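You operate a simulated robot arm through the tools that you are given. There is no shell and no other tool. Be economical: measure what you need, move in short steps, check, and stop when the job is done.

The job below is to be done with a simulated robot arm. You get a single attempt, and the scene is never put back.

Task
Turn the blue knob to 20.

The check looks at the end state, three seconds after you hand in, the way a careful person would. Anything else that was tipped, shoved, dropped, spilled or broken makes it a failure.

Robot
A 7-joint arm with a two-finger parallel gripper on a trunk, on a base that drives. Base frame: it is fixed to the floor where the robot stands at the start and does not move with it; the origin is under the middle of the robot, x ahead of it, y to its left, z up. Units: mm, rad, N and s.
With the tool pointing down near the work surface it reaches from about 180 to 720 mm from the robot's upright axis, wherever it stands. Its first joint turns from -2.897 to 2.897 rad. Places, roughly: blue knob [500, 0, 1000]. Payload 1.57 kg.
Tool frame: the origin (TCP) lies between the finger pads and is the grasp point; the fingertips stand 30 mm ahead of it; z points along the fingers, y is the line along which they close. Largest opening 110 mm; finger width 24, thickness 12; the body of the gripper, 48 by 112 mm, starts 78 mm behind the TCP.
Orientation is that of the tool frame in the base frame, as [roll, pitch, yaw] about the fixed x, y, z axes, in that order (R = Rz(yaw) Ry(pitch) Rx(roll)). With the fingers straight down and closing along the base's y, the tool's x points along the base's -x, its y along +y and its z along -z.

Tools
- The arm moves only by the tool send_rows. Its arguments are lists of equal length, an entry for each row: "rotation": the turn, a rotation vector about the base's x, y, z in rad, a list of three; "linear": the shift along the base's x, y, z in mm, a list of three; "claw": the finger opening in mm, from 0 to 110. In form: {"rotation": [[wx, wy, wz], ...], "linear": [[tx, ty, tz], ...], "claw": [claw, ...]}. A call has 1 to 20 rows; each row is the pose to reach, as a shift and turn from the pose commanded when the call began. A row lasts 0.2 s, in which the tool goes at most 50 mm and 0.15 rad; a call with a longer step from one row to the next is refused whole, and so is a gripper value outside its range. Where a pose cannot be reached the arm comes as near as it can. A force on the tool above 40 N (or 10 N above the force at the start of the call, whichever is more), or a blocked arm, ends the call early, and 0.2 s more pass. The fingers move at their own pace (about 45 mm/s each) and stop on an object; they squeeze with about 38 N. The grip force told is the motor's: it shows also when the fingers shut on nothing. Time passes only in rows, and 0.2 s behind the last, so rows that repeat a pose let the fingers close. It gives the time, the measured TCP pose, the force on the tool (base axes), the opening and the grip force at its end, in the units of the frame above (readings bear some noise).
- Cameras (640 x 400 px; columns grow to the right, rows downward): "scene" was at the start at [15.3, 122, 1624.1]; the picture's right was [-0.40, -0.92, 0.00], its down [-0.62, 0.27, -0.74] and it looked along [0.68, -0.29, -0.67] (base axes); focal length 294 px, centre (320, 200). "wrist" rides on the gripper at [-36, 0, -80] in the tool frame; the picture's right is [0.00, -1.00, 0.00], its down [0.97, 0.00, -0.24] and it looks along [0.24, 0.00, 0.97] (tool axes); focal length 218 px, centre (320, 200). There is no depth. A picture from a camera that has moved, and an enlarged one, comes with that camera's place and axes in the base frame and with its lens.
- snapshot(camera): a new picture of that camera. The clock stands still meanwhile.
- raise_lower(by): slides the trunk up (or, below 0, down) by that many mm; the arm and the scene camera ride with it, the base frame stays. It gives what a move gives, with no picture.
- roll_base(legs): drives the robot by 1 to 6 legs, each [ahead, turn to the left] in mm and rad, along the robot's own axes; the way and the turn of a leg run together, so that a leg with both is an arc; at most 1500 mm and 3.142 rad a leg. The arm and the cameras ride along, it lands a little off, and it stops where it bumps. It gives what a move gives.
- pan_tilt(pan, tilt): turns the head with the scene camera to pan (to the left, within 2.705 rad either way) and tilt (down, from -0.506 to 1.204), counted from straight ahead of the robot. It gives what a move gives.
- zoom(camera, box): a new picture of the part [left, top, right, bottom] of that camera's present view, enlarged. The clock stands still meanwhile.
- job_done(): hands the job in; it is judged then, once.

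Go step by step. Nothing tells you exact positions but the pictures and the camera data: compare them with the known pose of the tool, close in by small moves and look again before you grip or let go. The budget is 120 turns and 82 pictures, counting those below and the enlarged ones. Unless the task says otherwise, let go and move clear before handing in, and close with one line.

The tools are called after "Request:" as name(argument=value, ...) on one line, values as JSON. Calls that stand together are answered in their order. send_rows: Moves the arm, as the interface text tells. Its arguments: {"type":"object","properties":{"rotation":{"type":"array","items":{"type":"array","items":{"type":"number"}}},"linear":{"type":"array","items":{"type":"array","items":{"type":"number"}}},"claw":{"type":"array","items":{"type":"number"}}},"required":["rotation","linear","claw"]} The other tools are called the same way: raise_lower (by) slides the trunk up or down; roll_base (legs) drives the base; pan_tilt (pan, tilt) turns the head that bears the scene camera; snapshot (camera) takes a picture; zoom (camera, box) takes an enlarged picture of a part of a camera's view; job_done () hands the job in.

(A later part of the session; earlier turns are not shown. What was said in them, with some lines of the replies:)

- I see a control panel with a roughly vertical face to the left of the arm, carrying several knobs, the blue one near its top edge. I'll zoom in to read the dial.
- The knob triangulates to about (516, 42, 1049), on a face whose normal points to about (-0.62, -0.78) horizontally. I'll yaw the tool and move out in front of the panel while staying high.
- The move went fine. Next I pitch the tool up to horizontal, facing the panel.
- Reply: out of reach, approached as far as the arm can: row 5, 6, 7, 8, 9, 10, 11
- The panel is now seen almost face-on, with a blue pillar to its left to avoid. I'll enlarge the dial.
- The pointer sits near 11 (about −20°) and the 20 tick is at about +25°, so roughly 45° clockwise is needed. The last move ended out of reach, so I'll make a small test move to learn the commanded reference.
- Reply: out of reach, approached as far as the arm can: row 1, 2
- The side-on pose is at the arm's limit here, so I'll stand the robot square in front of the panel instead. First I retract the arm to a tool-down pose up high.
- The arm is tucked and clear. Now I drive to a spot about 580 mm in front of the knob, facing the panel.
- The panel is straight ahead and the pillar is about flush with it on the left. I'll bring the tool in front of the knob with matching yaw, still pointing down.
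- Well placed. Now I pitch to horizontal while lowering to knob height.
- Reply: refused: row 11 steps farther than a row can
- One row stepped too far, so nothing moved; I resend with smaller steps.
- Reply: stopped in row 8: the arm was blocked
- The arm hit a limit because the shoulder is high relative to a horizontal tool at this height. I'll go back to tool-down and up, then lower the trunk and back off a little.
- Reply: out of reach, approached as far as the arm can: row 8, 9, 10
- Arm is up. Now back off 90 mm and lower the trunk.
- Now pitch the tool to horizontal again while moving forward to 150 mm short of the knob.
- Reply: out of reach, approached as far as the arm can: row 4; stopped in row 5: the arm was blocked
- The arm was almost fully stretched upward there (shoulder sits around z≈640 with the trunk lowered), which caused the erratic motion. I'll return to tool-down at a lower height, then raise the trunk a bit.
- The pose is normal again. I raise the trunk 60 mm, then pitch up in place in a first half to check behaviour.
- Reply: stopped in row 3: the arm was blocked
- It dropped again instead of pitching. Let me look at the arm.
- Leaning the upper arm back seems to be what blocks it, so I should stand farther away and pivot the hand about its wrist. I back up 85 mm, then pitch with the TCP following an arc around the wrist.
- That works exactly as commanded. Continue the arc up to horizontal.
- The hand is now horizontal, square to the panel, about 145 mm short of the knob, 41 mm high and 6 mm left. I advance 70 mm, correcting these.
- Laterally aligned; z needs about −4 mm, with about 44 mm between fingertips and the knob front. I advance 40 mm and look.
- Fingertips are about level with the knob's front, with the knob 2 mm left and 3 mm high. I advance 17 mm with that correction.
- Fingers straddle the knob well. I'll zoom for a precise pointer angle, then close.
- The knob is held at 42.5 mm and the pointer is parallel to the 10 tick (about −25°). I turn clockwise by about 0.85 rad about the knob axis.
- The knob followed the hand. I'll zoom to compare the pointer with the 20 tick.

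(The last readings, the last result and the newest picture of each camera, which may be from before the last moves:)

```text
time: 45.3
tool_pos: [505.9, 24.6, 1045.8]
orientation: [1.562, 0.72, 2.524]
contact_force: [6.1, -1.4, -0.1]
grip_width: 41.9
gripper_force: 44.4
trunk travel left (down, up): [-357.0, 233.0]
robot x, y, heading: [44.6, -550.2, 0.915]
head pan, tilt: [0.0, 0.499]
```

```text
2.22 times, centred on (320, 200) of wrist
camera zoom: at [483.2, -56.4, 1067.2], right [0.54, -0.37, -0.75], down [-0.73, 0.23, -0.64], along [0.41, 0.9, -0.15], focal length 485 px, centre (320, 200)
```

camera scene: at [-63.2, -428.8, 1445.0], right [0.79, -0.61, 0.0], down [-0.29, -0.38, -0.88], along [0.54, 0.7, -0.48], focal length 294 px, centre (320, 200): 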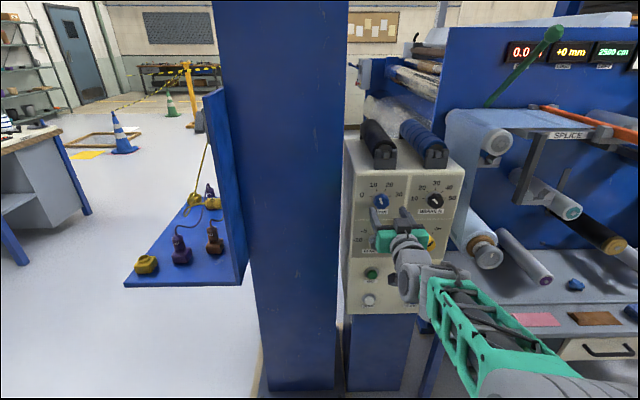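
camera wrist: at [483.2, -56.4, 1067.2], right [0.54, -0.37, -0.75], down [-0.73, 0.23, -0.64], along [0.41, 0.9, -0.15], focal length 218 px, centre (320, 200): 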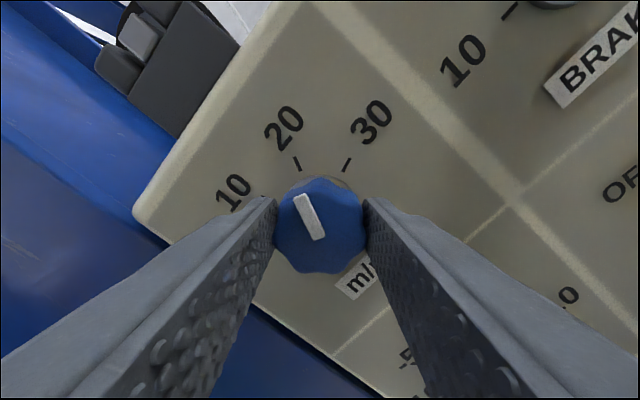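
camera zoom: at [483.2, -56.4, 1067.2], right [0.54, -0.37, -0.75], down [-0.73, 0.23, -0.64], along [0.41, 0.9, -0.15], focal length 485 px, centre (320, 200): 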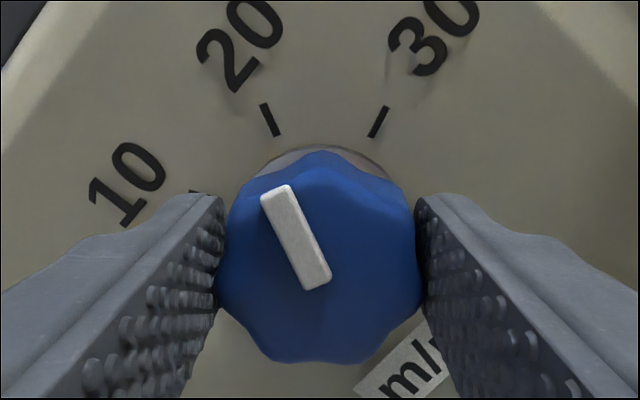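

The pointer is within about 2° of the 20 tick; I add the last 0.02 rad and then open the fingers.

Request:
send_rows(rotation=[[0.012, 0.017, 0], [0.012, 0.017, 0], [0.012, 0.017, 0]], linear=[[0, 0, 0], [0, 0, 0], [0, 0, 0]], claw=[32, 32, 32])

Request:
send_rows(rotation=[[0, 0, 0], [0, 0, 0], [0, 0, 0]], linear=[[0, 0, 0], [0, 0, 0], [0, 0, 0]], claw=[50, 64, 70])

Request:
send_rows(rotation=[[0, 0, 0], [0, 0, 0], [0, 0, 0], [0, 0, 0]], linear=[[-12, -16, 0], [-24, -33, 0], [-36, -50, 0], [-46, -65, 0]], claw=[70, 70, 70, 70])

Request:
snapshot(camera="wrist")

```text
time: 46.1
tool_pos: [506.1, 24.6, 1046.3]
orientation: [1.561, 0.7, 2.522]
contact_force: [3.6, -5.2, 0.7]
grip_width: 42.0
gripper_force: 44.9
trunk travel left (down, up): [-357.0, 233.0]
robot x, y, heading: [42.3, -545.6, 0.918]
head pan, tilt: [0.0, 0.499]
```

```text
time: 46.9
tool_pos: [504.9, 24.3, 1045.5]
orientation: [1.56, 0.7, 2.524]
contact_force: [0.6, -0.2, -0.1]
grip_width: 69.8
gripper_force: 0.0
trunk travel left (down, up): [-357.0, 233.0]
robot x, y, heading: [41.0, -550.4, 0.915]
head pan, tilt: [0.0, 0.499]
```

```text
time: 47.9
tool_pos: [459.9, -39.7, 1046.5]
orientation: [1.56, 0.702, 2.524]
contact_force: [0.1, 0.6, 0.5]
grip_width: 69.9
gripper_force: 0.1
trunk travel left (down, up): [-357.0, 233.0]
robot x, y, heading: [37.5, -548.4, 0.914]
head pan, tilt: [0.0, 0.499]
```

```text
44 pictures are left
camera wrist: at [437.1, -121.2, 1067.1], right [0.53, -0.36, -0.76], down [-0.74, 0.23, -0.63], along [0.41, 0.9, -0.15], focal length 218 px, centre (320, 200)
```

wrist: 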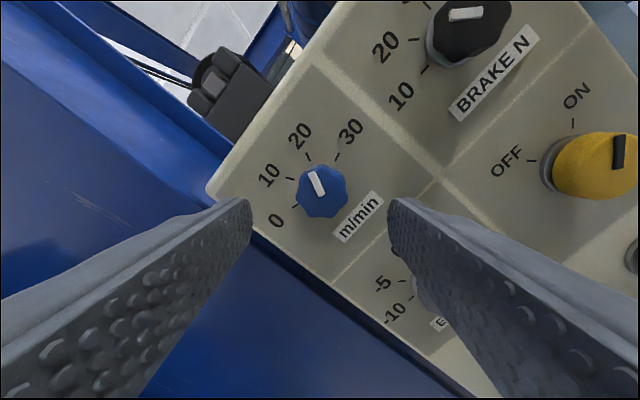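

Released and clear. I rotate the hand back level for a square look at the dial.

Request:
send_rows(rotation=[[-0.07, -0.099, 0], [-0.14, -0.199, 0], [-0.21, -0.298, 0], [-0.279, -0.397, 0], [-0.349, -0.497, 0], [-0.419, -0.596, 0], [-0.5, -0.712, 0], [-0.5, -0.712, 0]], linear=[[0, 0, 0], [0, 0, 0], [0, 0, 0], [0, 0, 0], [0, 0, 0], [0, 0, 0], [0, 0, 0], [0, 0, 0]], claw=[70, 70, 70, 70, 70, 70, 70, 70])

Request:
zoom(camera="wrist", box=[250, 120, 390, 240])

Request:
zoom(camera="scene", box=[350, 170, 420, 220])

```text
time: 49.7
tool_pos: [460.5, -38.9, 1045.1]
orientation: [-0.335, 1.567, 0.631]
contact_force: [0.1, 0.1, 0.7]
grip_width: 70.1
gripper_force: 0.1
trunk travel left (down, up): [-357.0, 233.0]
robot x, y, heading: [40.7, -548.3, 0.914]
head pan, tilt: [0.0, 0.499]
```

```text
3.33 times, centred on (320, 180) of wrist
camera zoom: at [414.7, -105.8, 1079.7], right [0.82, -0.57, 0.0], down [-0.13, -0.2, -0.97], along [0.55, 0.8, -0.24], focal length 728 px, centre (320, 267)
```

zoom: 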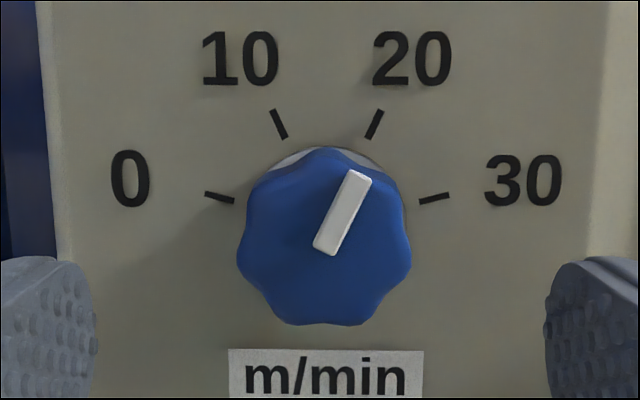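

```text
8.00 times, centred on (385, 195) of scene
camera zoom: at [-63.2, -428.8, 1445.1], right [0.79, -0.61, 0.0], down [-0.29, -0.38, -0.88], along [0.53, 0.7, -0.48], focal length 2351 px, centre (-200, 240)
```

zoom: 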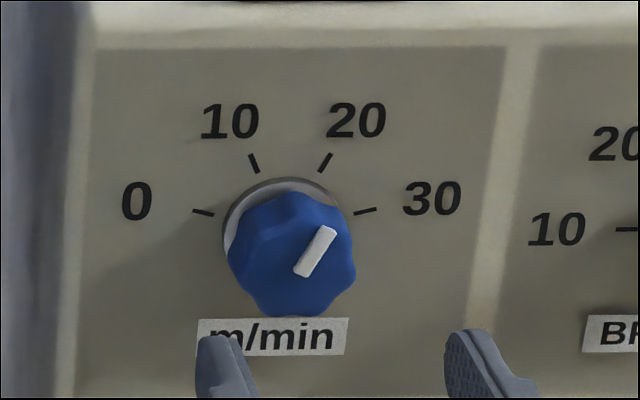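

The pointer lines up with the 20 tick to within a degree or two. One tighter zoom to confirm.

Request:
zoom(camera="wrist", box=[300, 140, 350, 202])

```text
6.45 times, centred on (325, 171) of wrist
camera zoom: at [414.7, -105.8, 1079.7], right [0.82, -0.57, 0.0], down [-0.13, -0.2, -0.97], along [0.55, 0.8, -0.24], focal length 1408 px, centre (288, 387)
```

zoom: 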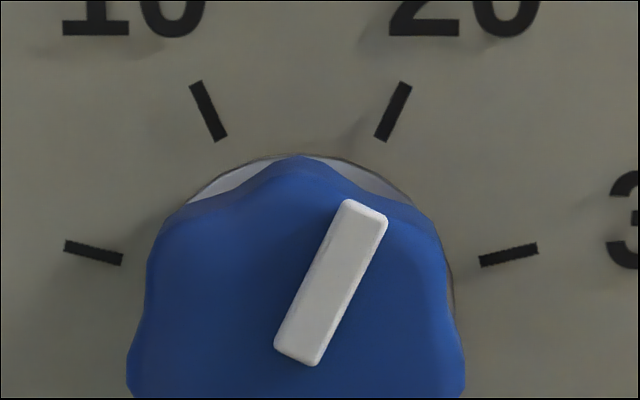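

The pointer reads 20 within about a degree. I back the hand off further and hand in.

Request:
send_rows(rotation=[[0, 0, 0], [0, 0, 0], [0, 0, 0]], linear=[[-12, -16, 0], [-24, -33, 0], [-34, -49, 0]], claw=[70, 70, 70])

Request:
snapshot(camera="scene")

```text
time: 50.5
tool_pos: [425.9, -88.9, 1046.0]
orientation: [0.037, 1.567, 1.004]
contact_force: [0.8, 0.8, 1.3]
grip_width: 70.1
gripper_force: 0.0
trunk travel left (down, up): [-357.0, 233.0]
robot x, y, heading: [42.2, -546.8, 0.917]
head pan, tilt: [0.0, 0.499]
```

```text
40 pictures are left
camera scene: at [-63.2, -428.8, 1445.1], right [0.79, -0.61, 0.0], down [-0.29, -0.38, -0.88], along [0.53, 0.7, -0.48], focal length 294 px, centre (320, 200)
```

scene: 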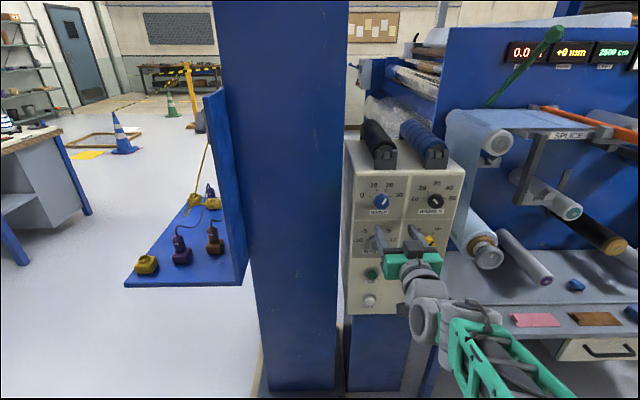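

The hand is clear of the panel, nothing in view looks disturbed, and the knob points at 20. Handing in.

Request:
job_done()

```text
The job is handed in.
```

I turned the blue knob (m/min) from about 10 to 20. In the last close-up its pointer lined up with the 20 mark to within about 2°. I released the knob, moved the arm clear and handed the job in.
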